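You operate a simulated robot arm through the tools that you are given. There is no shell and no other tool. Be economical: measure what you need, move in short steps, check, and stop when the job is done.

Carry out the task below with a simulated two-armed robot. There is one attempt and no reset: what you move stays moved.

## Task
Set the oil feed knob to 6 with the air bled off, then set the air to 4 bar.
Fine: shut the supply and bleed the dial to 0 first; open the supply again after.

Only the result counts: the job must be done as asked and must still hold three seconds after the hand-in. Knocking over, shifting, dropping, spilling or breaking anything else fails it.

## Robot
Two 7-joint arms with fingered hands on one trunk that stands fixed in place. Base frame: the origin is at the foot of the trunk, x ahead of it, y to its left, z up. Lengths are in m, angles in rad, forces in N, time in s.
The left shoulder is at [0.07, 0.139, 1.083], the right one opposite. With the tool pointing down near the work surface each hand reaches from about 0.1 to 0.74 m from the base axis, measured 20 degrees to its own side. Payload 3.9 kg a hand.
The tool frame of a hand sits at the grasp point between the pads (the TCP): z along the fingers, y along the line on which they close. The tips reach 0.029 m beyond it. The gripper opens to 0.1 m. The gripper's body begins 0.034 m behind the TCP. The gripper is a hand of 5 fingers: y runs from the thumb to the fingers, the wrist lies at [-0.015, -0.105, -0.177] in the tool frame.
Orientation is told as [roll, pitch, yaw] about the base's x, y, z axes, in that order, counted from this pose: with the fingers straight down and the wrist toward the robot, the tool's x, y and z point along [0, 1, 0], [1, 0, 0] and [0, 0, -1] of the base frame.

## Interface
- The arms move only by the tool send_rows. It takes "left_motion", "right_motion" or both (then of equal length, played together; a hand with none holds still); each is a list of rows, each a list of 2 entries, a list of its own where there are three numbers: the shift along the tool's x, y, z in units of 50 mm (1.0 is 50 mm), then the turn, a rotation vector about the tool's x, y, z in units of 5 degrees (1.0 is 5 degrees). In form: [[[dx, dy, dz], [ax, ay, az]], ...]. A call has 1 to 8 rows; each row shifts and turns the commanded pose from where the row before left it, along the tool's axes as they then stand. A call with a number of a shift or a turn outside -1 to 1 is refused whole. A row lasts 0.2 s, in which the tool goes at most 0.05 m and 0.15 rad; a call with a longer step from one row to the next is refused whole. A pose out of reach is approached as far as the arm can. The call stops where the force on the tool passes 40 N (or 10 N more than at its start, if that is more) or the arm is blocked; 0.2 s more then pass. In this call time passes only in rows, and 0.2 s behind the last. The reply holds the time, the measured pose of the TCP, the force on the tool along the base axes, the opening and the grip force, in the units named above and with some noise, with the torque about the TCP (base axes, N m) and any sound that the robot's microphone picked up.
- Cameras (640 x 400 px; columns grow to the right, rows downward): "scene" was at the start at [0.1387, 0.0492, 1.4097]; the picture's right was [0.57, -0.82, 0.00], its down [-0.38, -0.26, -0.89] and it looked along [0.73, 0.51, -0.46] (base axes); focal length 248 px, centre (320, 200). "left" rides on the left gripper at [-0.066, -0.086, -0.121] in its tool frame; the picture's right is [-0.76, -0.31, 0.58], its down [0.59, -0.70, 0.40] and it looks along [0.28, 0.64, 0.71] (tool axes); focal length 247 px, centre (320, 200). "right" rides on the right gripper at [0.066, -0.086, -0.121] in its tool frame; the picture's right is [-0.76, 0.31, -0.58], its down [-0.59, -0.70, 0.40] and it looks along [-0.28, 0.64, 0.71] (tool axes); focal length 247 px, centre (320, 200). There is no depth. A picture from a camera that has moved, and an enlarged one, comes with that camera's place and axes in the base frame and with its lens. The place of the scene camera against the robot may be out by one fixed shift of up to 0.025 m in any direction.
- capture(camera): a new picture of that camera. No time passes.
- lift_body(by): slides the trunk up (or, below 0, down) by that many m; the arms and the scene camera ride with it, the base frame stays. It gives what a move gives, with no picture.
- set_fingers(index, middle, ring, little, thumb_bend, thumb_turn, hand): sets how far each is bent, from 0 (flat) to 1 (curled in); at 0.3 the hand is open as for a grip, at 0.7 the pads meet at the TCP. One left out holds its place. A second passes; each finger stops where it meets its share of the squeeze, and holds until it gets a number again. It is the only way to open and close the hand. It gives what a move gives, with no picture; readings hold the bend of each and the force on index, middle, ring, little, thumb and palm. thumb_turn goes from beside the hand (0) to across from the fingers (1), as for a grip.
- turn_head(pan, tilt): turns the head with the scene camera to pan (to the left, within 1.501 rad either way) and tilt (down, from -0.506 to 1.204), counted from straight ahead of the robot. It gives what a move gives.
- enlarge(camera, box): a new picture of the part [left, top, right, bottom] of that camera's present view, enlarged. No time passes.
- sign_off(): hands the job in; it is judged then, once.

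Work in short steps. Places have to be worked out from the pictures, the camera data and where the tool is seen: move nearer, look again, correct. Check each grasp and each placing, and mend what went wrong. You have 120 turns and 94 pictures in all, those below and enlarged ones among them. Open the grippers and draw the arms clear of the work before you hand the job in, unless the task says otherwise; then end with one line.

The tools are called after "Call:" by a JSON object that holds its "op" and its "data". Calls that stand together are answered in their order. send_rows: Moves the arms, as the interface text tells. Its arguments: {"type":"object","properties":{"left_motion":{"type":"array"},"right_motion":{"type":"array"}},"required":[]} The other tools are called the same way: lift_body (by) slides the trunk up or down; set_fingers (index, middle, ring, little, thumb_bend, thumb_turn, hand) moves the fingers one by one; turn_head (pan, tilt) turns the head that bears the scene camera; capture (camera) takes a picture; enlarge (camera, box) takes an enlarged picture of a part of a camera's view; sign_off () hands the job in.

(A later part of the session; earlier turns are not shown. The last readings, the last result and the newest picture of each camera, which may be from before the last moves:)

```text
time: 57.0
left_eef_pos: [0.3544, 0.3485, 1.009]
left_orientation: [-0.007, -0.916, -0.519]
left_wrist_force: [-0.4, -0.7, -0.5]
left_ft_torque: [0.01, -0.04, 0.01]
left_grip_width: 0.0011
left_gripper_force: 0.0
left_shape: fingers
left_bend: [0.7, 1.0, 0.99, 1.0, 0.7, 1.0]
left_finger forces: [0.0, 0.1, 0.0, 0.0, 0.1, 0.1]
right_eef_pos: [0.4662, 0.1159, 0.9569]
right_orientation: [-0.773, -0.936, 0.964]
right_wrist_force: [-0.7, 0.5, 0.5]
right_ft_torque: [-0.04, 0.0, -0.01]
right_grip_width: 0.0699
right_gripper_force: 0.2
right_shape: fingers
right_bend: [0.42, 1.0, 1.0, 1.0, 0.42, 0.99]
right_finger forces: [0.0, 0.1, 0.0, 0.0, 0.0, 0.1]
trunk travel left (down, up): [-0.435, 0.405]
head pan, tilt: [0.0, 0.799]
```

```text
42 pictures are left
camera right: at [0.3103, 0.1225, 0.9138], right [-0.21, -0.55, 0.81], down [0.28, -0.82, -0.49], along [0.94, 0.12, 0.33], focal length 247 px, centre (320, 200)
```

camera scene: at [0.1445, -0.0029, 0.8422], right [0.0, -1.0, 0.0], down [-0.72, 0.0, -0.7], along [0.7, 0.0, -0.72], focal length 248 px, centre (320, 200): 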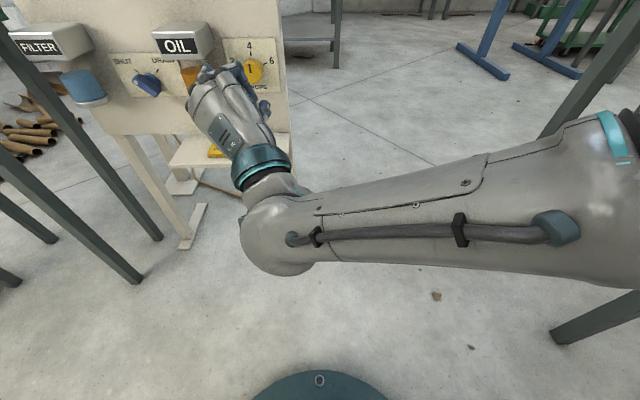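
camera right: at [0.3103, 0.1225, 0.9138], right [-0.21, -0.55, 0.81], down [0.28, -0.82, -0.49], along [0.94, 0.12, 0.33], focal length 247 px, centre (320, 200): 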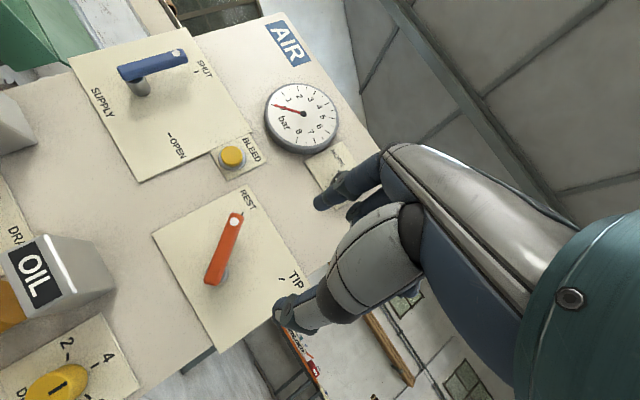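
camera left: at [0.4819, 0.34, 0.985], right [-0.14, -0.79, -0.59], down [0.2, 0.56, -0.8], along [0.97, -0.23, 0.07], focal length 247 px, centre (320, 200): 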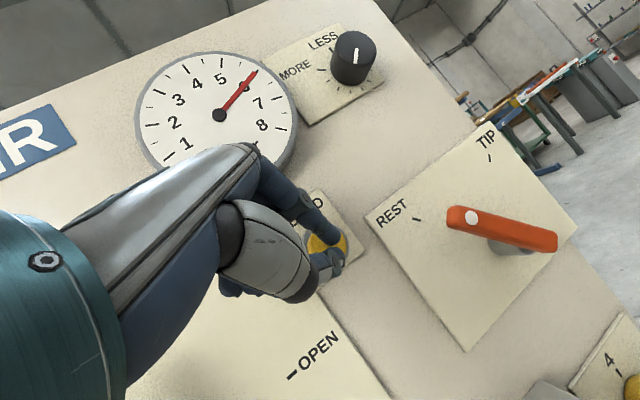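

The pose reaches. I'll descend to a point in front of the oil knob.

Call:
{"op": "send_rows", "data": {"right_motion": [[[0.28, -0.535, 0.553], [0, 0, 0]], [[0.28, -0.535, 0.553], [0, 0, 0]], [[0.28, -0.535, 0.553], [0, 0, 0]], [[0.28, -0.535, 0.553], [0, 0, 0]], [[0.28, -0.535, 0.553], [0, 0, 0]], [[0.28, -0.535, 0.553], [0, 0, 0]]]}}

Call:
{"op": "capture", "data": {"camera": "right"}}

Call:
{"op": "capture", "data": {"camera": "scene"}}

```text
time: 58.6
left_eef_pos: [0.3531, 0.3464, 1.0089]
left_orientation: [-0.005, -0.92, -0.521]
left_wrist_force: [-0.1, 0.0, 0.2]
left_ft_torque: [0.02, -0.01, 0.01]
left_grip_width: 0.0013
left_gripper_force: 0.0
left_shape: fingers
left_bend: [0.7, 1.0, 0.99, 1.0, 0.7, 1.0]
left_finger forces: [0.0, 0.1, 0.0, 0.1, 0.1, 0.0]
right_eef_pos: [0.5565, 0.1119, 0.7671]
right_orientation: [-0.715, -1.025, 0.874]
right_wrist_force: [-0.4, -0.3, -0.2]
right_ft_torque: [-0.03, -0.02, 0.01]
right_grip_width: 0.0699
right_gripper_force: 0.0
right_shape: fingers
right_bend: [0.42, 1.0, 1.0, 1.0, 0.42, 0.99]
right_finger forces: [0.1, 0.0, 0.0, 0.1, 0.0, 0.0]
trunk travel left (down, up): [-0.435, 0.405]
head pan, tilt: [0.0, 0.799]
stopped in row 6 (right hand): the arm was blocked; the commanded pose is now the measured one
```

```text
41 pictures are left
camera right: at [0.403, 0.1289, 0.7188], right [-0.26, -0.61, 0.75], down [0.26, -0.79, -0.56], along [0.93, 0.05, 0.37], focal length 247 px, centre (320, 200)
```

right: 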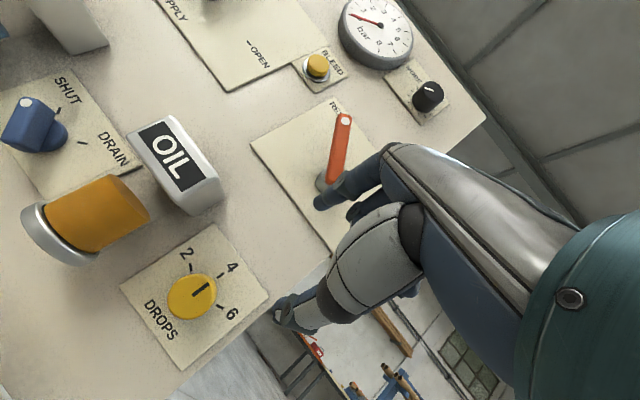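

```text
40 pictures are left
camera scene: at [0.1438, -0.0031, 1.0923], right [0.0, -1.0, 0.0], down [-0.72, 0.0, -0.7], along [0.7, 0.0, -0.72], focal length 248 px, centre (320, 200)
```

scene: 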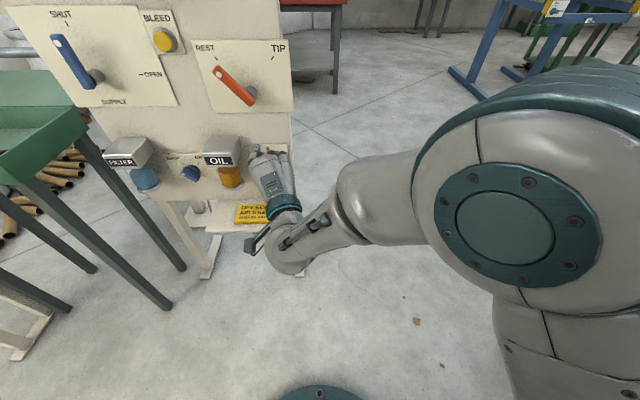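

The wrist is folded too far against the forearm, which brings the bracket into contact. I'll yaw the hand 25° further inward to relieve it.

Call:
{"op": "send_rows", "data": {"right_motion": [[[0, 0, -0.3], [-0.34, 0.855, -0.392]], [[0, 0, -0.3], [-0.34, 0.855, -0.392]], [[0, 0, 0], [-0.34, 0.855, -0.392]], [[0, 0, 0], [-0.34, 0.855, -0.392]], [[0, 0, 0], [-0.34, 0.855, -0.392]]]}}

Call:
{"op": "capture", "data": {"camera": "scene"}}

```text
time: 59.8
left_eef_pos: [0.3546, 0.3459, 1.0089]
left_orientation: [-0.006, -0.917, -0.515]
left_wrist_force: [0.0, -0.2, -0.2]
left_ft_torque: [-0.02, 0.01, 0.0]
left_grip_width: 0.0012
left_gripper_force: 0.1
left_shape: fingers
left_bend: [0.7, 1.0, 0.99, 1.0, 0.7, 1.0]
left_finger forces: [0.0, 0.0, 0.0, 0.0, 0.1, 0.0]
right_eef_pos: [0.5289, 0.1117, 0.774]
right_orientation: [-0.713, -1.021, 1.316]
right_wrist_force: [-0.1, 0.3, 0.7]
right_ft_torque: [-0.01, 0.01, -0.02]
right_grip_width: 0.07
right_gripper_force: 0.0
right_shape: fingers
right_bend: [0.42, 1.0, 1.0, 1.0, 0.42, 0.99]
right_finger forces: [0.1, 0.1, 0.0, 0.0, 0.0, 0.0]
trunk travel left (down, up): [-0.435, 0.405]
head pan, tilt: [0.0, 0.799]
```

```text
39 pictures are left
camera scene: at [0.1445, -0.003, 1.0922], right [0.0, -1.0, 0.0], down [-0.72, 0.0, -0.7], along [0.7, 0.0, -0.72], focal length 248 px, centre (320, 200)
```

scene: 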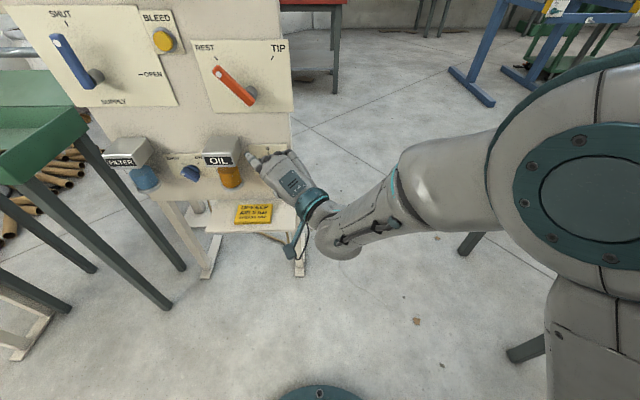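

The arm looks far more relaxed. I'll move to the knob standoff.

Call:
{"op": "send_rows", "data": {"right_motion": [[[-0.2, -0.4, 0.735], [0, 0, 0]], [[-0.2, -0.4, 0.735], [0, 0, 0]], [[-0.2, -0.4, 0.735], [0, 0, 0]]]}}

Call:
{"op": "capture", "data": {"camera": "right"}}

Call:
{"op": "enlarge", "data": {"camera": "scene", "box": [180, 100, 340, 200]}}

```text
time: 60.6
left_eef_pos: [0.3547, 0.3471, 1.0084]
left_orientation: [-0.003, -0.916, -0.519]
left_wrist_force: [0.0, 0.6, -0.5]
left_ft_torque: [0.02, -0.01, 0.01]
left_grip_width: 0.0013
left_gripper_force: 0.0
left_shape: fingers
left_bend: [0.7, 1.0, 0.99, 1.0, 0.7, 1.0]
left_finger forces: [0.0, 0.1, 0.1, 0.0, 0.0, 0.0]
right_eef_pos: [0.6292, 0.1093, 0.6873]
right_orientation: [-0.713, -1.022, 1.314]
right_wrist_force: [-0.2, 0.2, 0.0]
right_ft_torque: [0.03, 0.02, -0.02]
right_grip_width: 0.0696
right_gripper_force: 0.0
right_shape: fingers
right_bend: [0.42, 1.0, 1.0, 1.0, 0.42, 0.99]
right_finger forces: [0.1, 0.0, 0.1, 0.0, 0.0, 0.0]
trunk travel left (down, up): [-0.435, 0.405]
head pan, tilt: [0.0, 0.799]
```

```text
38 pictures are left
camera right: at [0.4833, 0.0582, 0.6418], right [0.03, -0.66, 0.75], down [0.57, -0.6, -0.56], along [0.82, 0.44, 0.36], focal length 247 px, centre (320, 200)
```

right: 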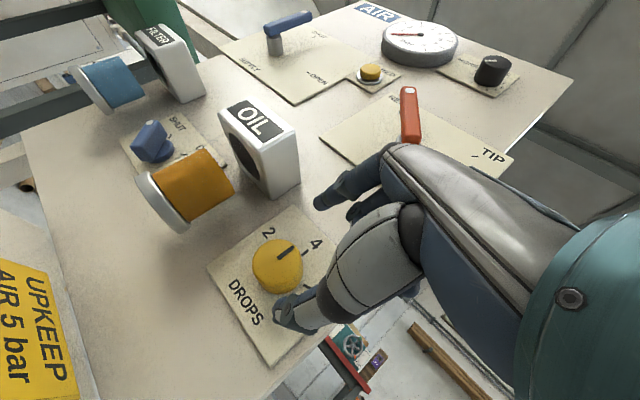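

```text
4.00 times, centred on (260, 150) of scene
camera zoom: at [0.1449, -0.0029, 1.0922], right [0.0, -1.0, 0.0], down [-0.72, 0.0, -0.7], along [0.7, 0.0, -0.72], focal length 991 px, centre (560, 400)
```

zoom: 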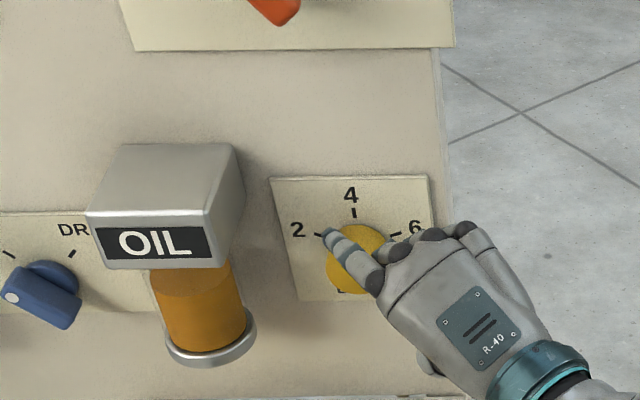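

Everything lines up, and the knob is about 0.05 m straight ahead along the tool axis. I'm advancing.

Call:
{"op": "send_rows", "data": {"right_motion": [[[0, 0, 0.3], [0, 0, 0]], [[0, 0, 0.3], [0, 0, 0]], [[0, 0, 0.2], [0, 0, 0]], [[0, 0, 0.15], [0, 0, 0]]]}}

Call:
{"op": "capture", "data": {"camera": "right"}}

Call:
{"op": "enlarge", "data": {"camera": "scene", "box": [180, 100, 340, 200]}}

```text
time: 61.6
left_eef_pos: [0.3538, 0.3465, 1.0081]
left_orientation: [-0.006, -0.915, -0.519]
left_wrist_force: [0.1, -0.1, 1.1]
left_ft_torque: [0.02, -0.02, 0.01]
left_grip_width: 0.0011
left_gripper_force: 0.0
left_shape: fingers
left_bend: [0.7, 1.0, 0.99, 1.0, 0.7, 1.0]
left_finger forces: [0.0, 0.1, 0.0, 0.0, 0.0, 0.1]
right_eef_pos: [0.6647, 0.1319, 0.6704]
right_orientation: [-0.71, -1.019, 1.313]
right_wrist_force: [0.6, 0.0, -0.5]
right_ft_torque: [0.03, -0.04, 0.01]
right_grip_width: 0.0698
right_gripper_force: 0.0
right_shape: fingers
right_bend: [0.42, 1.0, 1.0, 1.0, 0.42, 0.99]
right_finger forces: [0.0, 0.1, 0.0, 0.1, 0.0, 0.0]
trunk travel left (down, up): [-0.435, 0.405]
head pan, tilt: [0.0, 0.799]
```

```text
36 pictures are left
camera right: at [0.5178, 0.0799, 0.6239], right [0.03, -0.66, 0.75], down [0.57, -0.6, -0.56], along [0.82, 0.44, 0.36], focal length 247 px, centre (320, 200)
```

right: 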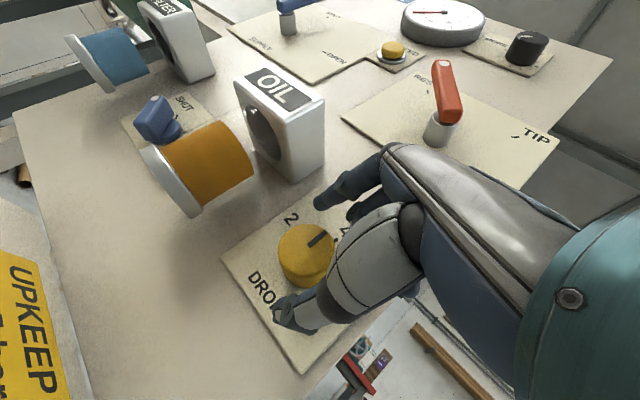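

```text
4.00 times, centred on (260, 150) of scene
camera zoom: at [0.1445, -0.0029, 1.0922], right [0.0, -1.0, 0.0], down [-0.72, 0.0, -0.7], along [0.7, 0.0, -0.72], focal length 991 px, centre (560, 400)
```

zoom: 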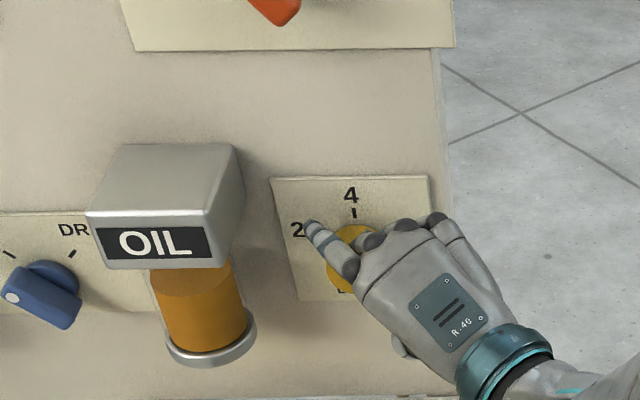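

The knob is between index and thumb. I'll advance 1 cm more, then close.

Call:
{"op": "send_rows", "data": {"right_motion": [[[0, 0, 0.12], [0, 0, 0]], [[0, 0, 0.1], [0, 0, 0]]]}}

Call:
{"op": "set_fingers", "data": {"hand": "right", "index": 0.62, "thumb_bend": 0.62}}

Call:
{"op": "capture", "data": {"camera": "right"}}

```text
time: 62.2
left_eef_pos: [0.3551, 0.346, 1.0088]
left_orientation: [-0.004, -0.916, -0.52]
left_wrist_force: [-0.6, -0.8, 0.5]
left_ft_torque: [0.0, 0.0, 0.01]
left_grip_width: 0.0011
left_gripper_force: 0.0
left_shape: fingers
left_bend: [0.7, 1.0, 0.99, 1.0, 0.7, 1.0]
left_finger forces: [0.0, 0.0, 0.1, 0.1, 0.0, 0.0]
right_eef_pos: [0.6709, 0.1358, 0.6668]
right_orientation: [-0.711, -1.021, 1.312]
right_wrist_force: [0.2, 0.3, -0.4]
right_ft_torque: [-0.01, 0.0, 0.01]
right_grip_width: 0.0696
right_gripper_force: 0.1
right_shape: fingers
right_bend: [0.42, 1.0, 1.0, 1.0, 0.42, 0.99]
right_finger forces: [0.0, 0.0, 0.1, 0.1, 0.0, 0.1]
trunk travel left (down, up): [-0.435, 0.405]
head pan, tilt: [0.0, 0.799]
```

```text
time: 63.2
left_eef_pos: [0.3538, 0.3472, 1.0079]
left_orientation: [-0.005, -0.917, -0.518]
left_wrist_force: [0.3, -0.2, 0.4]
left_ft_torque: [-0.05, 0.01, -0.05]
left_grip_width: 0.001
left_gripper_force: 0.1
left_shape: fingers
left_bend: [0.7, 1.0, 0.99, 1.0, 0.7, 1.0]
left_finger forces: [0.0, 0.0, 0.1, 0.1, 0.0, 0.0]
right_eef_pos: [0.672, 0.1355, 0.6673]
right_orientation: [-0.712, -1.02, 1.313]
right_wrist_force: [0.9, 1.9, 1.3]
right_ft_torque: [0.05, 0.01, -0.03]
right_grip_width: 0.0359
right_gripper_force: 5.5
right_shape: fingers
right_bend: [0.56, 1.0, 1.0, 1.0, 0.58, 1.0]
right_finger forces: [6.1, 0.0, 0.0, 0.0, 4.0, 0.0]
trunk travel left (down, up): [-0.435, 0.405]
head pan, tilt: [0.0, 0.799]
```

```text
34 pictures are left
camera right: at [0.5262, 0.0842, 0.6205], right [0.03, -0.66, 0.75], down [0.57, -0.6, -0.56], along [0.82, 0.44, 0.36], focal length 247 px, centre (320, 200)
```

right: 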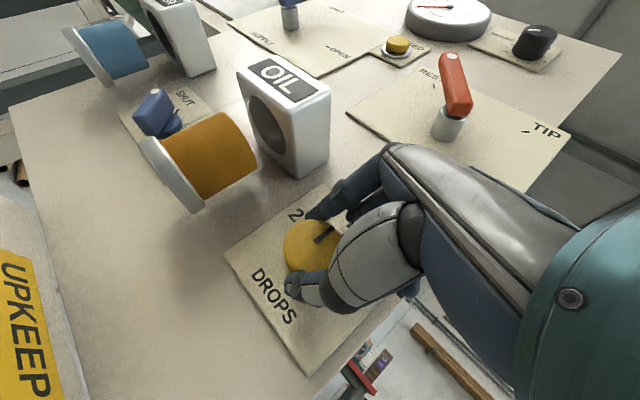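

I have a grip of about 5 N on the knob. I'll turn it clockwise about the panel normal, 30° first.

Call:
{"op": "send_rows", "data": {"right_motion": [[[0, 0, 0], [-0.585, 0.133, 0.8]], [[0, 0, 0], [-0.585, 0.133, 0.8]], [[0, 0, 0], [-0.585, 0.133, 0.8]], [[0, 0, 0], [-0.585, 0.133, 0.8]], [[0, 0, 0], [-0.585, 0.133, 0.8]], [[0, 0, 0], [-0.585, 0.133, 0.8]]]}}

Call:
{"op": "capture", "data": {"camera": "right"}}

```text
time: 64.6
left_eef_pos: [0.354, 0.3454, 1.0088]
left_orientation: [-0.003, -0.917, -0.52]
left_wrist_force: [0.2, 0.0, 0.1]
left_ft_torque: [-0.02, -0.01, 0.0]
left_grip_width: 0.001
left_gripper_force: 0.1
left_shape: fingers
left_bend: [0.7, 1.0, 0.99, 1.0, 0.7, 1.0]
left_finger forces: [0.0, 0.0, 0.0, 0.1, 0.0, 0.0]
right_eef_pos: [0.6724, 0.1356, 0.6656]
right_orientation: [0.552, -1.432, 0.085]
right_wrist_force: [-2.1, -2.1, -4.8]
right_ft_torque: [-0.07, 0.16, 0.0]
right_grip_width: 0.0353
right_gripper_force: 4.5
right_shape: fingers
right_bend: [0.59, 1.0, 1.0, 1.0, 0.57, 1.0]
right_finger forces: [2.3, 0.0, 0.1, 0.0, 6.8, 0.1]
trunk travel left (down, up): [-0.435, 0.405]
head pan, tilt: [0.0, 0.799]
```

```text
33 pictures are left
camera right: at [0.5266, 0.1151, 0.6012], right [0.03, -0.95, 0.32], down [0.57, -0.25, -0.79], along [0.82, 0.2, 0.53], focal length 247 px, centre (320, 200)
```

right: 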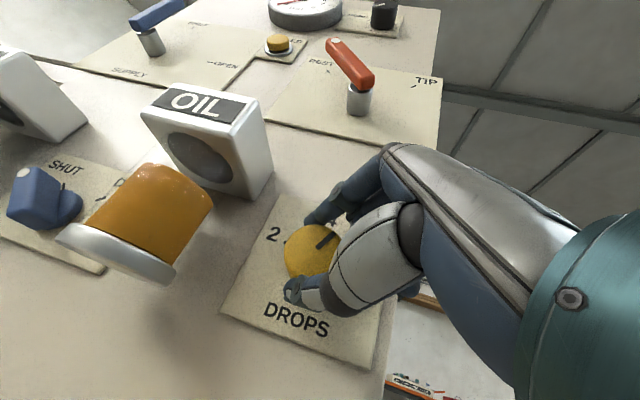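

The knob turned with the hand. I'll continue another 30°.

Call:
{"op": "send_rows", "data": {"right_motion": [[[0, 0, 0], [-0.585, 0.133, 0.8]], [[0, 0, 0], [-0.585, 0.133, 0.8]], [[0, 0, 0], [-0.585, 0.133, 0.8]], [[0, 0, 0], [-0.585, 0.133, 0.8]], [[0, 0, 0], [-0.585, 0.133, 0.8]], [[0, 0, 0], [-0.585, 0.133, 0.8]]]}}

Call:
{"op": "capture", "data": {"camera": "right"}}

Call:
{"op": "enlarge", "data": {"camera": "scene", "box": [180, 100, 340, 200]}}

```text
time: 66.0
left_eef_pos: [0.3554, 0.3477, 1.0069]
left_orientation: [-0.008, -0.916, -0.517]
left_wrist_force: [0.5, 0.3, 0.2]
left_ft_torque: [0.01, 0.0, -0.01]
left_grip_width: 0.0011
left_gripper_force: 0.1
left_shape: fingers
left_bend: [0.7, 1.0, 0.99, 1.0, 0.7, 1.0]
left_finger forces: [0.0, 0.0, 0.1, 0.0, 0.0, 0.1]
right_eef_pos: [0.6708, 0.1364, 0.6656]
right_orientation: [1.959, -1.044, -1.287]
right_wrist_force: [-0.7, 4.4, -8.1]
right_ft_torque: [-0.05, 0.1, 0.05]
right_grip_width: 0.0332
right_gripper_force: 4.6
right_shape: fingers
right_bend: [0.62, 1.0, 1.0, 1.0, 0.56, 1.0]
right_finger forces: [0.1, 0.1, 0.1, 0.0, 8.4, 0.1]
trunk travel left (down, up): [-0.435, 0.405]
head pan, tilt: [0.0, 0.799]
```

```text
32 pictures are left
camera right: at [0.5253, 0.1518, 0.6004], right [0.03, -0.98, -0.2], down [0.56, 0.18, -0.81], along [0.83, -0.09, 0.56], focal length 247 px, centre (320, 200)
```

right: 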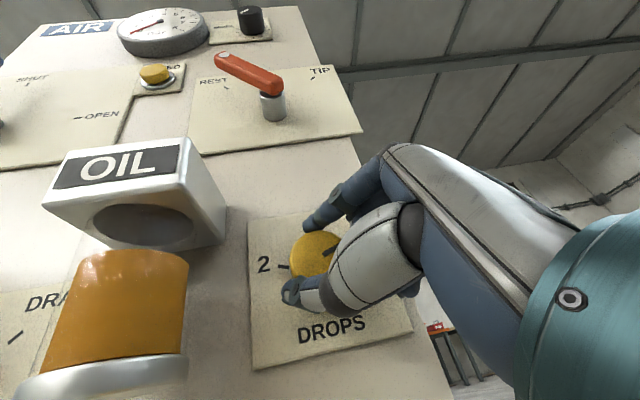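

```text
4.00 times, centred on (260, 150) of scene
camera zoom: at [0.1454, -0.0022, 1.0921], right [0.0, -1.0, 0.0], down [-0.72, 0.0, -0.7], along [0.7, 0.0, -0.72], focal length 991 px, centre (560, 400)
```

zoom: 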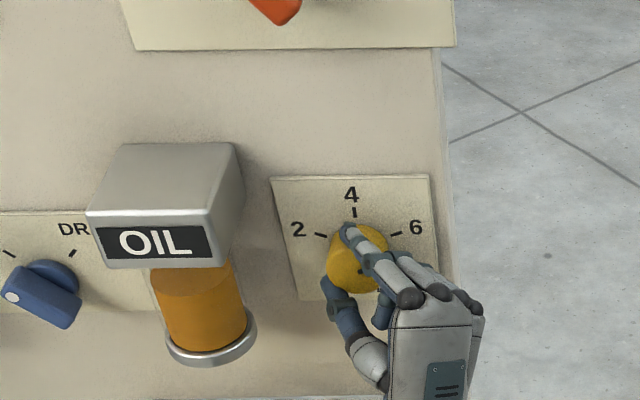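

The index is losing force. I'll open, back off a little and read the knob.

Call:
{"op": "set_fingers", "data": {"hand": "right", "index": 0.4, "thumb_bend": 0.4}}

Call:
{"op": "send_rows", "data": {"right_motion": [[[0, 0, -0.5], [0, 0, 0]], [[0, 0, -0.6], [0, 0, 0]], [[0, 0, -0.6], [0, 0, 0]]]}}

Call:
{"op": "enlarge", "data": {"camera": "right", "box": [160, 180, 400, 330]}}

Call:
{"op": "enlarge", "data": {"camera": "scene", "box": [230, 130, 310, 180]}}

```text
time: 67.0
left_eef_pos: [0.3541, 0.3457, 1.0078]
left_orientation: [-0.006, -0.916, -0.518]
left_wrist_force: [-0.1, 0.5, -0.2]
left_ft_torque: [0.0, -0.03, -0.01]
left_grip_width: 0.0013
left_gripper_force: 0.0
left_shape: fingers
left_bend: [0.7, 1.0, 0.99, 1.0, 0.7, 1.0]
left_finger forces: [0.1, 0.1, 0.0, 0.0, 0.1, 0.0]
right_eef_pos: [0.6716, 0.1348, 0.6678]
right_orientation: [1.96, -1.043, -1.288]
right_wrist_force: [0.2, 0.1, 0.1]
right_ft_torque: [-0.02, 0.01, 0.02]
right_grip_width: 0.0743
right_gripper_force: 0.1
right_shape: fingers
right_bend: [0.4, 1.0, 1.0, 1.0, 0.4, 0.99]
right_finger forces: [0.0, 0.1, 0.1, 0.0, 0.0, 0.1]
trunk travel left (down, up): [-0.435, 0.405]
head pan, tilt: [0.0, 0.799]
```

```text
time: 67.8
left_eef_pos: [0.3538, 0.3473, 1.0091]
left_orientation: [-0.006, -0.916, -0.52]
left_wrist_force: [0.3, -1.0, 0.1]
left_ft_torque: [0.0, 0.01, -0.02]
left_grip_width: 0.0011
left_gripper_force: 0.1
left_shape: fingers
left_bend: [0.7, 1.0, 0.99, 1.0, 0.7, 1.0]
left_finger forces: [0.1, 0.0, 0.0, 0.0, 0.0, 0.0]
right_eef_pos: [0.6026, 0.0871, 0.6529]
right_orientation: [1.961, -1.043, -1.291]
right_wrist_force: [-0.9, 0.5, 0.2]
right_ft_torque: [-0.03, 0.03, 0.01]
right_grip_width: 0.0747
right_gripper_force: 0.0
right_shape: fingers
right_bend: [0.4, 1.0, 1.0, 1.0, 0.4, 0.99]
right_finger forces: [0.1, 0.0, 0.0, 0.0, 0.0, 0.1]
trunk travel left (down, up): [-0.435, 0.405]
head pan, tilt: [0.0, 0.799]
```

```text
2.67 times, centred on (280, 255) of right
camera zoom: at [0.456, 0.1018, 0.5864], right [0.03, -0.98, -0.2], down [0.57, 0.18, -0.81], along [0.82, -0.09, 0.56], focal length 659 px, centre (427, 53)
```

zoom: 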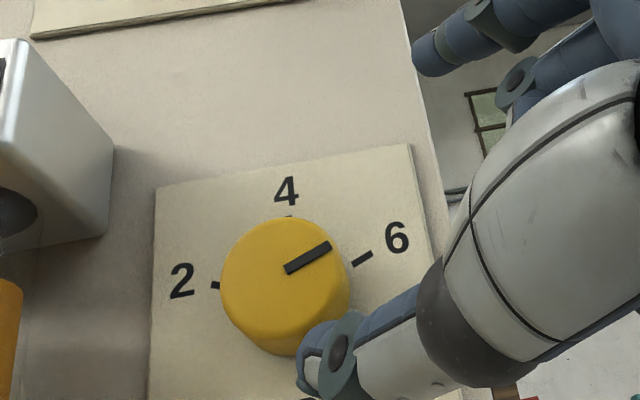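

```text
8.00 times, centred on (270, 155) of scene
camera zoom: at [0.1443, -0.0029, 1.0922], right [0.0, -1.0, 0.0], down [-0.72, 0.0, -0.7], along [0.7, 0.0, -0.72], focal length 1983 px, centre (720, 560)
```

zoom: 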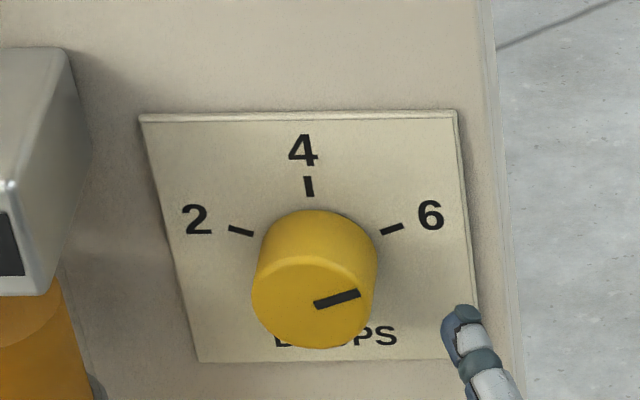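

The marker is at, or a few degrees past, 6. I'll zoom in tighter to measure it.

Call:
{"op": "enlarge", "data": {"camera": "right", "box": [236, 240, 316, 290]}}

Call:
{"op": "enlarge", "data": {"camera": "scene", "box": [250, 145, 290, 170]}}

```text
8.00 times, centred on (276, 265) of right
camera zoom: at [0.456, 0.1018, 0.5864], right [0.03, -0.98, -0.2], down [0.57, 0.18, -0.81], along [0.82, -0.09, 0.56], focal length 1976 px, centre (672, -320)
```

zoom: 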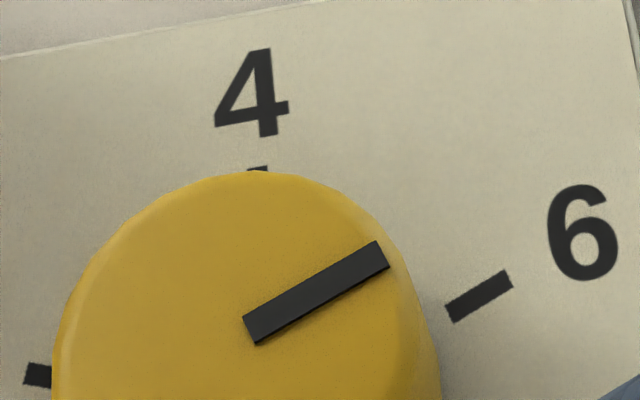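

```text
16.00 times, centred on (270, 158) of scene
camera zoom: at [0.1443, -0.0029, 1.0922], right [0.0, -1.0, 0.0], down [-0.72, 0.0, -0.7], along [0.7, 0.0, -0.72], focal length 3966 px, centre (1120, 880)
```

zoom: 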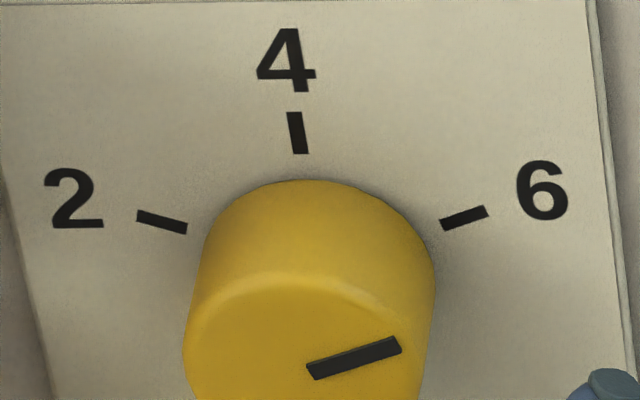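

The marker is parallel to the 6 tick within about 2°, so the oil is set. I'll back the right hand off, raise the trunk and point the camera back at the dial and lever.

Call:
{"op": "send_rows", "data": {"right_motion": [[[0, 0, -0.8], [0, 0, 0]], [[0, 0, -0.8], [0, 0, 0]], [[0, 0, -0.8], [0, 0, 0]]]}}

Call:
{"op": "lift_body", "data": {"by": 0.1}}

Call:
{"op": "turn_head", "data": {"pan": 0.5, "tilt": 0.48}}

Call:
{"op": "capture", "data": {"camera": "scene"}}

Call:
{"op": "capture", "data": {"camera": "left"}}

```text
time: 68.6
left_eef_pos: [0.355, 0.3443, 1.0099]
left_orientation: [0.0, -0.915, -0.525]
left_wrist_force: [0.2, -1.2, 0.1]
left_ft_torque: [0.03, 0.04, 0.02]
left_grip_width: 0.0012
left_gripper_force: 0.1
left_shape: fingers
left_bend: [0.7, 1.0, 0.99, 1.0, 0.7, 1.0]
left_finger forces: [0.0, 0.0, 0.0, 0.1, 0.0, 0.0]
right_eef_pos: [0.549, 0.0393, 0.6212]
right_orientation: [1.857, -1.038, -1.188]
right_wrist_force: [-0.3, 0.5, 0.8]
right_ft_torque: [0.04, 0.0, -0.02]
right_grip_width: 0.0746
right_gripper_force: 0.0
right_shape: fingers
right_bend: [0.4, 1.0, 1.0, 1.0, 0.4, 0.99]
right_finger forces: [0.1, 0.0, 0.1, 0.0, 0.1, 0.1]
right hand out of reach, approached as far as the arm can: row 2, 3
trunk travel left (down, up): [-0.435, 0.405]
head pan, tilt: [0.0, 0.799]
```

```text
time: 69.9
left_eef_pos: [0.3545, 0.3461, 1.1082]
left_orientation: [-0.004, -0.916, -0.517]
left_wrist_force: [0.0, -0.7, -1.1]
left_ft_torque: [0.0, -0.03, 0.02]
left_grip_width: 0.001
left_gripper_force: 0.0
left_shape: fingers
left_bend: [0.7, 1.0, 0.99, 1.0, 0.7, 1.0]
left_finger forces: [0.0, 0.0, 0.0, 0.0, 0.0, 0.0]
right_eef_pos: [0.5485, 0.0411, 0.7217]
right_orientation: [1.859, -1.042, -1.188]
right_wrist_force: [0.7, -1.0, 0.2]
right_ft_torque: [0.02, -0.02, 0.0]
right_grip_width: 0.0746
right_gripper_force: 0.1
right_shape: fingers
right_bend: [0.4, 1.0, 1.0, 1.0, 0.4, 0.99]
right_finger forces: [0.1, 0.0, 0.1, 0.0, 0.0, 0.0]
trunk travel left (down, up): [-0.535, 0.305]
head pan, tilt: [0.0, 0.799]
```

```text
time: 70.8
left_eef_pos: [0.3545, 0.3468, 1.1094]
left_orientation: [-0.005, -0.916, -0.518]
left_wrist_force: [0.2, 0.0, -0.2]
left_ft_torque: [-0.02, 0.01, -0.03]
left_grip_width: 0.0012
left_gripper_force: 0.0
left_shape: fingers
left_bend: [0.7, 1.0, 0.99, 1.0, 0.7, 1.0]
left_finger forces: [0.1, 0.0, 0.0, 0.0, 0.1, 0.0]
right_eef_pos: [0.5499, 0.0424, 0.7217]
right_orientation: [1.859, -1.042, -1.19]
right_wrist_force: [0.0, 0.0, -0.2]
right_ft_torque: [0.01, -0.02, 0.01]
right_grip_width: 0.0745
right_gripper_force: 0.1
right_shape: fingers
right_bend: [0.4, 1.0, 1.0, 1.0, 0.4, 0.99]
right_finger forces: [0.1, 0.0, 0.0, 0.0, 0.0, 0.0]
trunk travel left (down, up): [-0.535, 0.305]
head pan, tilt: [0.499, 0.48]
```

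```text
26 pictures are left
camera scene: at [0.144, 0.0407, 1.2199], right [0.48, -0.88, 0.0], down [-0.41, -0.22, -0.89], along [0.78, 0.42, -0.46], focal length 248 px, centre (320, 200)
```

scene: 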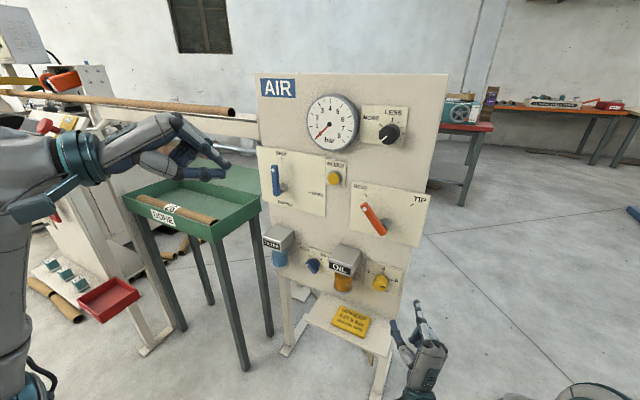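

```text
25 pictures are left
camera left: at [0.1926, 0.3631, 1.1148], right [-0.14, -0.79, -0.59], down [0.2, 0.56, -0.8], along [0.97, -0.23, 0.07], focal length 247 px, centre (320, 200)
```

left: 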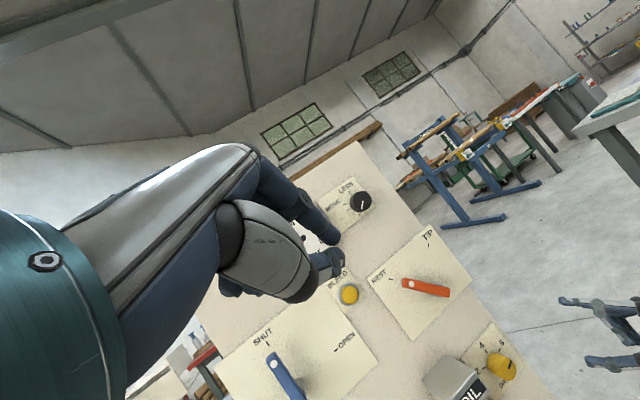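

The oil is at 6, the dial at 0 and the lever at SHUT. Next I'll bring the left hand to the left side of the supply lever so it can push toward OPEN.

Call:
{"op": "send_rows", "data": {"left_motion": [[[0.82, -0.156, 0.376], [0, 0, 0]], [[0.82, -0.156, 0.376], [0, 0, 0]], [[0.82, -0.156, 0.376], [0, 0, 0]], [[0.82, -0.156, 0.376], [0, 0, 0]], [[0.82, -0.156, 0.376], [0, 0, 0]]]}}

```text
time: 72.0
left_eef_pos: [0.5013, 0.4962, 1.0206]
left_orientation: [-0.007, -0.917, -0.519]
left_wrist_force: [0.2, 0.3, 0.3]
left_ft_torque: [0.01, -0.04, -0.04]
left_grip_width: 0.0012
left_gripper_force: 0.0
left_shape: fingers
left_bend: [0.7, 1.0, 0.99, 1.0, 0.7, 1.0]
left_finger forces: [0.0, 0.0, 0.1, 0.1, 0.0, 0.1]
right_eef_pos: [0.5472, 0.0414, 0.7228]
right_orientation: [1.859, -1.041, -1.187]
right_wrist_force: [0.0, 0.3, -0.8]
right_ft_torque: [-0.02, 0.01, 0.0]
right_grip_width: 0.0748
right_gripper_force: 0.0
right_shape: fingers
right_bend: [0.4, 1.0, 1.0, 1.0, 0.4, 0.99]
right_finger forces: [0.1, 0.0, 0.0, 0.2, 0.0, 0.0]
trunk travel left (down, up): [-0.535, 0.305]
head pan, tilt: [0.499, 0.48]
```

In reach. I'll go on to a point just left of the lever and check.

Call:
{"op": "send_rows", "data": {"left_motion": [[[0.55, 0.08, 0.5], [0, 0, 0]], [[0.55, 0.08, 0.5], [0, 0, 0]], [[0.55, 0.08, 0.5], [0, 0, 0]]]}}

Call:
{"op": "capture", "data": {"camera": "left"}}

Call:
{"op": "enlarge", "data": {"camera": "scene", "box": [200, 80, 400, 220]}}

```text
time: 72.8
left_eef_pos: [0.5992, 0.535, 0.9821]
left_orientation: [-0.003, -0.916, -0.518]
left_wrist_force: [0.8, 0.3, 0.4]
left_ft_torque: [0.0, 0.02, -0.01]
left_grip_width: 0.001
left_gripper_force: 0.1
left_shape: fingers
left_bend: [0.7, 1.0, 0.99, 1.0, 0.7, 1.0]
left_finger forces: [0.0, 0.0, 0.1, 0.0, 0.0, 0.0]
right_eef_pos: [0.5482, 0.043, 0.7209]
right_orientation: [1.857, -1.043, -1.186]
right_wrist_force: [-0.3, 0.3, -0.7]
right_ft_torque: [0.01, 0.0, -0.01]
right_grip_width: 0.0746
right_gripper_force: 0.0
right_shape: fingers
right_bend: [0.4, 1.0, 1.0, 1.0, 0.4, 0.99]
right_finger forces: [0.0, 0.0, 0.1, 0.0, 0.1, 0.0]
trunk travel left (down, up): [-0.535, 0.305]
head pan, tilt: [0.499, 0.48]
```

```text
24 pictures are left
camera left: at [0.4383, 0.5516, 0.9871], right [-0.14, -0.79, -0.59], down [0.2, 0.56, -0.8], along [0.97, -0.23, 0.07], focal length 247 px, centre (320, 200)
```

left: 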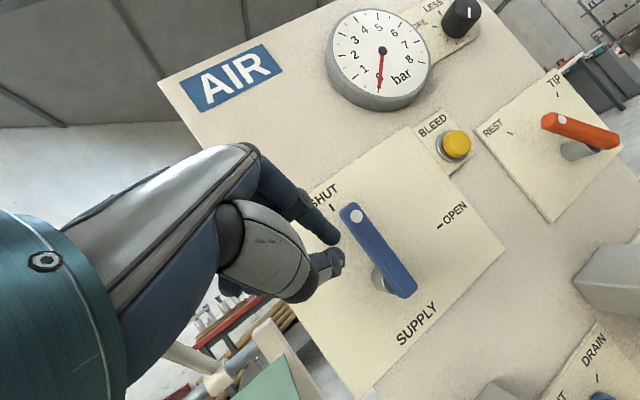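

```text
2.86 times, centred on (300, 150) of scene
camera zoom: at [0.1454, 0.0411, 1.2197], right [0.48, -0.88, 0.0], down [-0.41, -0.22, -0.89], along [0.78, 0.42, -0.46], focal length 708 px, centre (377, 343)
```

zoom: 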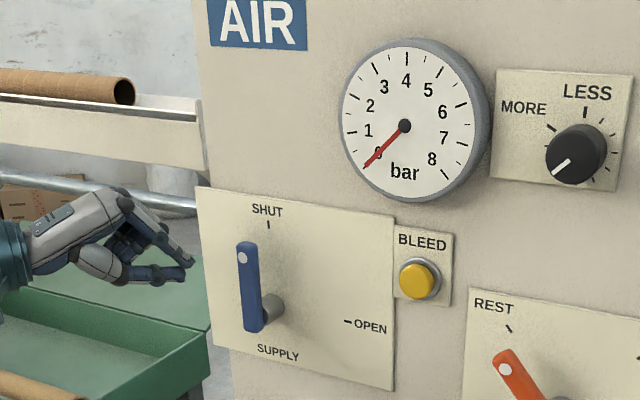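

The lever runs from z 0.89 to 0.98 at y 0.482, with its pivot near z 0.905. I'll insert the fingertip on its left side and sweep right and down.

Call:
{"op": "send_rows", "data": {"left_motion": [[[0.18, 0.15, 0.49], [0, 0, 0]], [[0.18, 0.15, 0.49], [0, 0, 0]], [[-0.19, 0.146, 0.026], [0, 0, 0]], [[-0.26, 0.115, 0.1], [0, 0, 0]], [[-0.26, 0.115, 0.1], [0, 0, 0]], [[-0.243, -0.018, 0.19], [0, 0, 0]], [[-0.243, -0.018, 0.19], [0, 0, 0]]]}}

Call:
{"op": "enlarge", "data": {"camera": "scene", "box": [200, 80, 400, 220]}}

```text
time: 74.5
left_eef_pos: [0.6499, 0.4593, 0.9603]
left_orientation: [-0.004, -0.916, -0.52]
left_wrist_force: [-0.6, 0.7, -0.8]
left_ft_torque: [-0.02, -0.01, -0.01]
left_grip_width: 0.0013
left_gripper_force: 0.1
left_shape: fingers
left_bend: [0.7, 1.0, 0.99, 1.0, 0.7, 1.0]
left_finger forces: [0.0, 0.0, 0.0, 0.1, 0.1, 0.0]
right_eef_pos: [0.5477, 0.0413, 0.7213]
right_orientation: [1.86, -1.041, -1.188]
right_wrist_force: [-0.1, 0.2, -0.6]
right_ft_torque: [0.03, -0.01, 0.0]
right_grip_width: 0.0748
right_gripper_force: 0.0
right_shape: fingers
right_bend: [0.4, 1.0, 1.0, 1.0, 0.4, 0.99]
right_finger forces: [0.0, 0.0, 0.0, 0.0, 0.0, 0.0]
trunk travel left (down, up): [-0.535, 0.305]
head pan, tilt: [0.499, 0.48]
```

```text
2.86 times, centred on (300, 150) of scene
camera zoom: at [0.1439, 0.0407, 1.2199], right [0.48, -0.88, 0.0], down [-0.41, -0.22, -0.89], along [0.78, 0.42, -0.46], focal length 708 px, centre (377, 343)
```

zoom: 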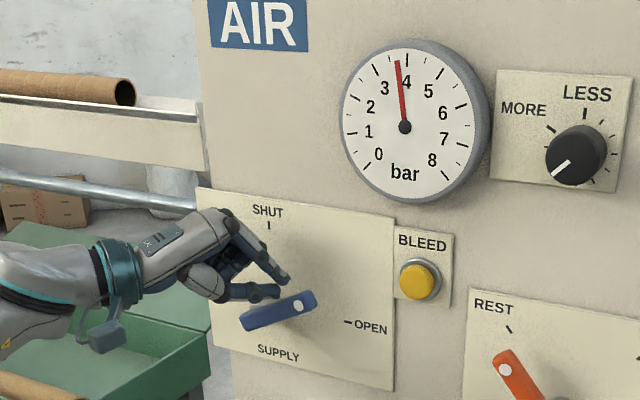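

The lever is most of the way over and the pressure is rising. I'll finish the push down to OPEN.

Call:
{"op": "send_rows", "data": {"left_motion": [[[-0.15, -0.147, 0.219], [0, 0, 0]], [[-0.15, -0.147, 0.219], [0, 0, 0]], [[0, -0.143, 0.11], [0, 0, 0]], [[0, -0.143, 0.11], [0, 0, 0]]]}}

Call:
{"op": "enlarge", "data": {"camera": "scene", "box": [200, 80, 400, 220]}}

```text
time: 75.5
left_eef_pos: [0.6473, 0.4414, 0.9242]
left_orientation: [-0.002, -0.926, -0.52]
left_wrist_force: [-4.0, 5.9, 19.1]
left_ft_torque: [-0.12, -0.16, 0.03]
left_grip_width: 0.0002
left_gripper_force: 11.6
left_shape: fingers
left_bend: [0.67, 1.0, 0.99, 1.0, 0.76, 1.0]
left_finger forces: [0.1, 0.0, 0.0, 0.0, 23.3, 0.0]
right_eef_pos: [0.5455, 0.0425, 0.7255]
right_orientation: [1.865, -1.042, -1.193]
right_wrist_force: [-0.3, 0.1, 0.3]
right_ft_torque: [0.02, 0.02, 0.04]
right_grip_width: 0.0747
right_gripper_force: 0.1
right_shape: fingers
right_bend: [0.4, 1.0, 1.0, 1.0, 0.4, 0.99]
right_finger forces: [0.1, 0.1, 0.0, 0.0, 0.1, 0.0]
trunk travel left (down, up): [-0.535, 0.305]
head pan, tilt: [0.499, 0.48]
```

```text
2.86 times, centred on (300, 150) of scene
camera zoom: at [0.1403, 0.0399, 1.2207], right [0.48, -0.88, 0.0], down [-0.4, -0.22, -0.89], along [0.78, 0.43, -0.46], focal length 708 px, centre (377, 343)
```

zoom: 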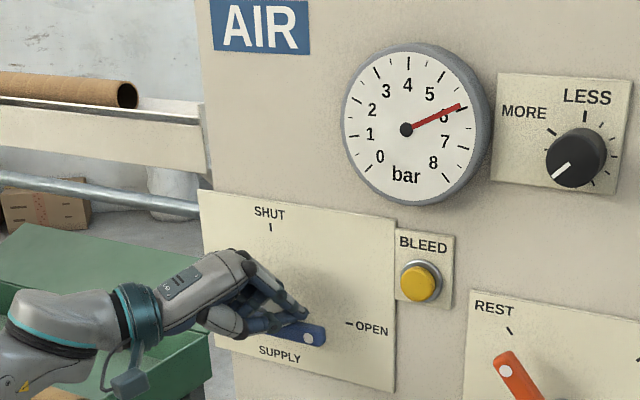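

The supply is OPEN and the dial is back at 6. I'll retract the left hand while rotating the right hand back 60° for the regulator.

Call:
{"op": "send_rows", "data": {"left_motion": [[[0, 0.3, -0.24], [0, 0, 0]], [[-0.29, -0.2, -0.7], [0, 0, 0]], [[-0.29, -0.24, -0.77], [0, 0, 0]], [[-0.29, -0.24, -0.77], [0, 0, 0]], [[-0.29, -0.24, -0.77], [0, 0, 0]], [[-0.29, -0.24, -0.77], [0, 0, 0]]], "right_motion": [[[0, 0, 0], [0.585, -0.133, -0.8]], [[0, 0, 0], [0.585, -0.133, -0.8]], [[0, 0, 0], [0.585, -0.133, -0.8]], [[0, 0, 0], [0.585, -0.133, -0.8]], [[0, 0, 0], [0.585, -0.133, -0.8]], [[0, 0, 0], [0.585, -0.133, -0.8]]]}}

Call:
{"op": "send_rows", "data": {"right_motion": [[[0, 0, -0.2], [0.585, -0.133, -0.8]], [[0, 0, -0.2], [0.585, -0.133, -0.8]], [[0, 0, -0.2], [0.585, -0.133, -0.8]], [[0, 0, -0.2], [0.585, -0.133, -0.8]], [[0, 0, -0.2], [0.585, -0.133, -0.8]], [[0, 0, -0.2], [0.585, -0.133, -0.8]]]}}

```text
time: 76.8
left_eef_pos: [0.4532, 0.4718, 1.0087]
left_orientation: [-0.004, -0.916, -0.518]
left_wrist_force: [1.5, 0.1, 0.8]
left_ft_torque: [-0.02, 0.0, 0.02]
left_grip_width: 0.0013
left_gripper_force: 0.0
left_shape: fingers
left_bend: [0.7, 1.0, 0.99, 1.0, 0.7, 1.0]
left_finger forces: [0.0, 0.0, 0.0, 0.1, 0.0, 0.1]
right_eef_pos: [0.5482, 0.041, 0.7227]
right_orientation: [0.472, -1.384, 0.179]
right_wrist_force: [1.2, 0.0, 0.5]
right_ft_torque: [0.03, -0.02, 0.0]
right_grip_width: 0.0746
right_gripper_force: 0.1
right_shape: fingers
right_bend: [0.4, 1.0, 1.0, 1.0, 0.4, 0.99]
right_finger forces: [0.0, 0.1, 0.0, 0.1, 0.1, 0.0]
trunk travel left (down, up): [-0.535, 0.305]
head pan, tilt: [0.499, 0.48]
```

```text
time: 78.2
left_eef_pos: [0.452, 0.4716, 1.0082]
left_orientation: [-0.005, -0.917, -0.516]
left_wrist_force: [-0.6, -0.2, 0.0]
left_ft_torque: [0.0, -0.01, -0.01]
left_grip_width: 0.0013
left_gripper_force: 0.0
left_shape: fingers
left_bend: [0.7, 1.0, 0.99, 1.0, 0.7, 1.0]
left_finger forces: [0.0, 0.0, 0.0, 0.0, 0.1, 0.1]
right_eef_pos: [0.4992, 0.0084, 0.7389]
right_orientation: [-0.635, -0.988, 1.263]
right_wrist_force: [0.3, -0.1, -0.5]
right_ft_torque: [-0.01, 0.03, -0.01]
right_grip_width: 0.0747
right_gripper_force: 0.2
right_shape: fingers
right_bend: [0.4, 1.0, 1.0, 1.0, 0.4, 0.99]
right_finger forces: [0.0, 0.0, 0.0, 0.0, 0.0, 0.0]
trunk travel left (down, up): [-0.535, 0.305]
head pan, tilt: [0.499, 0.48]
```

I'll raise the trunk by 0.3 m so the regulator sits at the same relative height as the oil knob did.

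Call:
{"op": "lift_body", "data": {"by": 0.3}}

Call:
{"op": "capture", "data": {"camera": "right"}}

Call:
{"op": "turn_head", "data": {"pan": 0.3, "tilt": 0.65}}

Call:
{"op": "capture", "data": {"camera": "scene"}}

```text
time: 81.2
left_eef_pos: [0.4536, 0.4727, 1.3075]
left_orientation: [-0.006, -0.915, -0.518]
left_wrist_force: [-0.8, 0.0, -0.5]
left_ft_torque: [0.03, -0.03, 0.0]
left_grip_width: 0.001
left_gripper_force: 0.0
left_shape: fingers
left_bend: [0.7, 1.0, 0.99, 1.0, 0.7, 1.0]
left_finger forces: [0.0, 0.1, 0.0, 0.0, 0.0, 0.0]
right_eef_pos: [0.5018, 0.0081, 1.0374]
right_orientation: [-0.633, -0.989, 1.262]
right_wrist_force: [-1.3, 0.3, -0.5]
right_ft_torque: [-0.02, 0.0, -0.01]
right_grip_width: 0.0746
right_gripper_force: 0.0
right_shape: fingers
right_bend: [0.4, 1.0, 1.0, 1.0, 0.4, 0.99]
right_finger forces: [0.0, 0.0, 0.1, 0.0, 0.0, 0.1]
trunk travel left (down, up): [-0.835, 0.005]
head pan, tilt: [0.499, 0.48]
```

```text
20 pictures are left
camera right: at [0.3539, -0.0451, 1.0002], right [0.07, -0.65, 0.76], down [0.55, -0.61, -0.57], along [0.83, 0.46, 0.31], focal length 247 px, centre (320, 200)
```

right: 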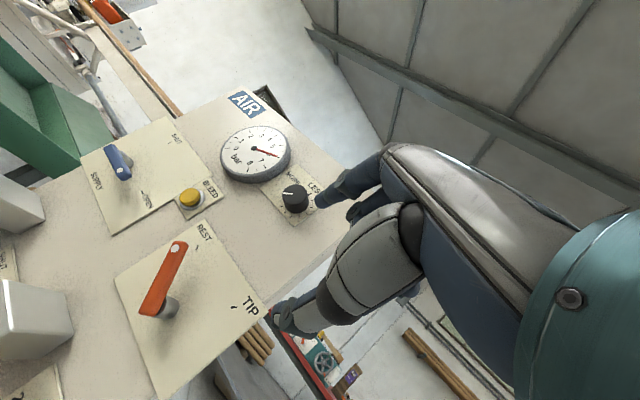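

```text
time: 82.0
left_eef_pos: [0.4531, 0.4728, 1.3088]
left_orientation: [-0.005, -0.915, -0.517]
left_wrist_force: [0.3, -1.1, -0.8]
left_ft_torque: [-0.03, -0.02, 0.01]
left_grip_width: 0.0014
left_gripper_force: 0.0
left_shape: fingers
left_bend: [0.7, 1.0, 0.99, 1.0, 0.7, 1.0]
left_finger forces: [0.0, 0.0, 0.0, 0.0, 0.0, 0.0]
right_eef_pos: [0.502, 0.0074, 1.0393]
right_orientation: [-0.633, -0.989, 1.26]
right_wrist_force: [-0.1, 0.0, -0.4]
right_ft_torque: [0.0, -0.02, 0.02]
right_grip_width: 0.075
right_gripper_force: 0.1
right_shape: fingers
right_bend: [0.4, 1.0, 1.0, 1.0, 0.4, 0.99]
right_finger forces: [0.0, 0.0, 0.0, 0.0, 0.0, 0.0]
trunk travel left (down, up): [-0.835, 0.005]
head pan, tilt: [0.3, 0.649]
```

```text
19 pictures are left
camera scene: at [0.1466, 0.0229, 1.5049], right [0.3, -0.96, 0.0], down [-0.58, -0.18, -0.8], along [0.76, 0.24, -0.6], focal length 248 px, centre (320, 200)
```

scene: 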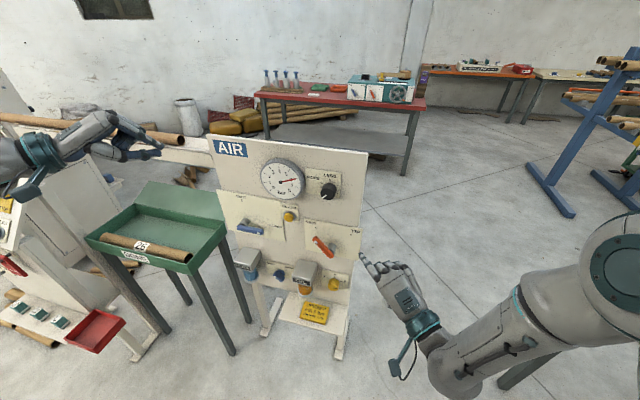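

The regulator knob is at about (0.68, 0.170, 1.096). I'll move to its standoff.

Call:
{"op": "send_rows", "data": {"right_motion": [[[-0.05, 0.652, 0.465], [0, 0, 0]], [[-0.05, 0.652, 0.465], [0, 0, 0]], [[-0.05, 0.652, 0.465], [0, 0, 0]], [[-0.05, 0.652, 0.465], [0, 0, 0]], [[-0.05, 0.652, 0.465], [0, 0, 0]]]}}

Call:
{"op": "capture", "data": {"camera": "right"}}

```text
time: 83.2
left_eef_pos: [0.4546, 0.4727, 1.3073]
left_orientation: [-0.007, -0.917, -0.518]
left_wrist_force: [-0.2, 0.1, -1.3]
left_ft_torque: [0.04, -0.02, -0.02]
left_grip_width: 0.0015
left_gripper_force: 0.1
left_shape: fingers
left_bend: [0.7, 1.0, 0.99, 1.0, 0.7, 1.0]
left_finger forces: [0.0, 0.1, 0.0, 0.0, 0.0, 0.0]
right_eef_pos: [0.6262, 0.1393, 1.1292]
right_orientation: [-0.632, -0.988, 1.257]
right_wrist_force: [0.0, -0.5, 0.2]
right_ft_torque: [-0.01, 0.07, 0.02]
right_grip_width: 0.0746
right_gripper_force: 0.0
right_shape: fingers
right_bend: [0.4, 1.0, 1.0, 1.0, 0.4, 0.99]
right_finger forces: [0.0, 0.1, 0.0, 0.0, 0.0, 0.0]
trunk travel left (down, up): [-0.835, 0.005]
head pan, tilt: [0.3, 0.649]
```

```text
18 pictures are left
camera right: at [0.4788, 0.0865, 1.0901], right [0.07, -0.65, 0.76], down [0.55, -0.61, -0.57], along [0.83, 0.46, 0.31], focal length 247 px, centre (320, 200)
```

right: 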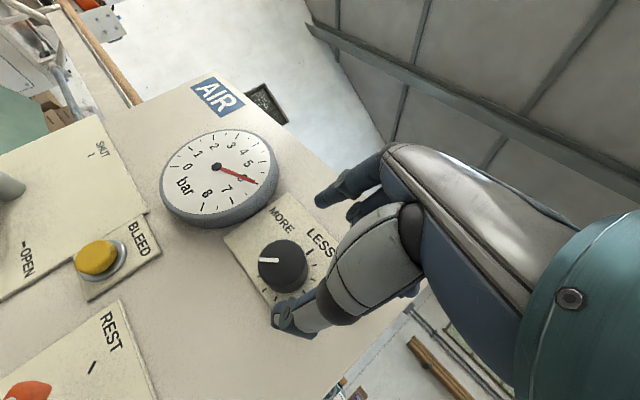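

It is dead on axis. I'll advance 6 cm and close on the knob.

Call:
{"op": "send_rows", "data": {"right_motion": [[[0, 0, 0.35], [0, 0, 0]], [[0, 0, 0.35], [0, 0, 0]], [[0, 0, 0.25], [0, 0, 0]], [[0, 0, 0.2], [0, 0, 0]]]}}

Call:
{"op": "set_fingers", "data": {"hand": "right", "index": 0.62, "thumb_bend": 0.62}}

Call:
{"op": "capture", "data": {"camera": "right"}}

```text
time: 84.2
left_eef_pos: [0.4538, 0.4721, 1.307]
left_orientation: [-0.007, -0.916, -0.519]
left_wrist_force: [-0.2, -0.3, -0.4]
left_ft_torque: [-0.02, 0.0, 0.0]
left_grip_width: 0.0014
left_gripper_force: 0.1
left_shape: fingers
left_bend: [0.7, 1.0, 0.99, 1.0, 0.7, 1.0]
left_finger forces: [0.0, 0.0, 0.0, 0.0, 0.1, 0.0]
right_eef_pos: [0.6693, 0.1645, 1.1029]
right_orientation: [-0.633, -0.99, 1.259]
right_wrist_force: [0.7, -0.3, -0.5]
right_ft_torque: [0.01, 0.04, -0.01]
right_grip_width: 0.0749
right_gripper_force: 0.0
right_shape: fingers
right_bend: [0.4, 1.0, 1.0, 1.0, 0.4, 0.99]
right_finger forces: [0.0, 0.2, 0.0, 0.0, 0.0, 0.1]
trunk travel left (down, up): [-0.835, 0.005]
head pan, tilt: [0.3, 0.649]
```

```text
time: 85.2
left_eef_pos: [0.453, 0.4724, 1.3082]
left_orientation: [-0.006, -0.92, -0.519]
left_wrist_force: [-0.1, 0.3, 0.0]
left_ft_torque: [0.01, -0.01, 0.0]
left_grip_width: 0.0014
left_gripper_force: 0.1
left_shape: fingers
left_bend: [0.7, 1.0, 0.99, 1.0, 0.7, 1.0]
left_finger forces: [0.0, 0.1, 0.1, 0.1, 0.1, 0.1]
right_eef_pos: [0.6689, 0.1644, 1.1039]
right_orientation: [-0.637, -0.991, 1.262]
right_wrist_force: [2.9, 4.9, 6.4]
right_ft_torque: [0.13, -0.03, 0.01]
right_grip_width: 0.0358
right_gripper_force: 5.9
right_shape: fingers
right_bend: [0.53, 1.0, 1.0, 1.0, 0.6, 1.0]
right_finger forces: [9.7, 0.1, 0.0, 0.1, 2.1, 0.0]
trunk travel left (down, up): [-0.835, 0.005]
head pan, tilt: [0.3, 0.649]
```

```text
17 pictures are left
camera right: at [0.5221, 0.1108, 1.0654], right [0.07, -0.65, 0.76], down [0.55, -0.61, -0.57], along [0.83, 0.46, 0.31], focal length 247 px, centre (320, 200)
```

right: 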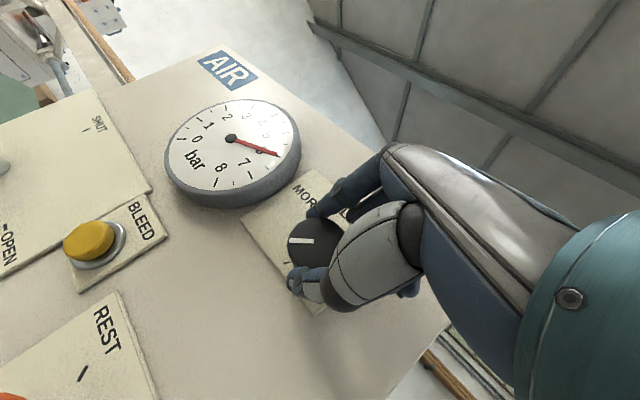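

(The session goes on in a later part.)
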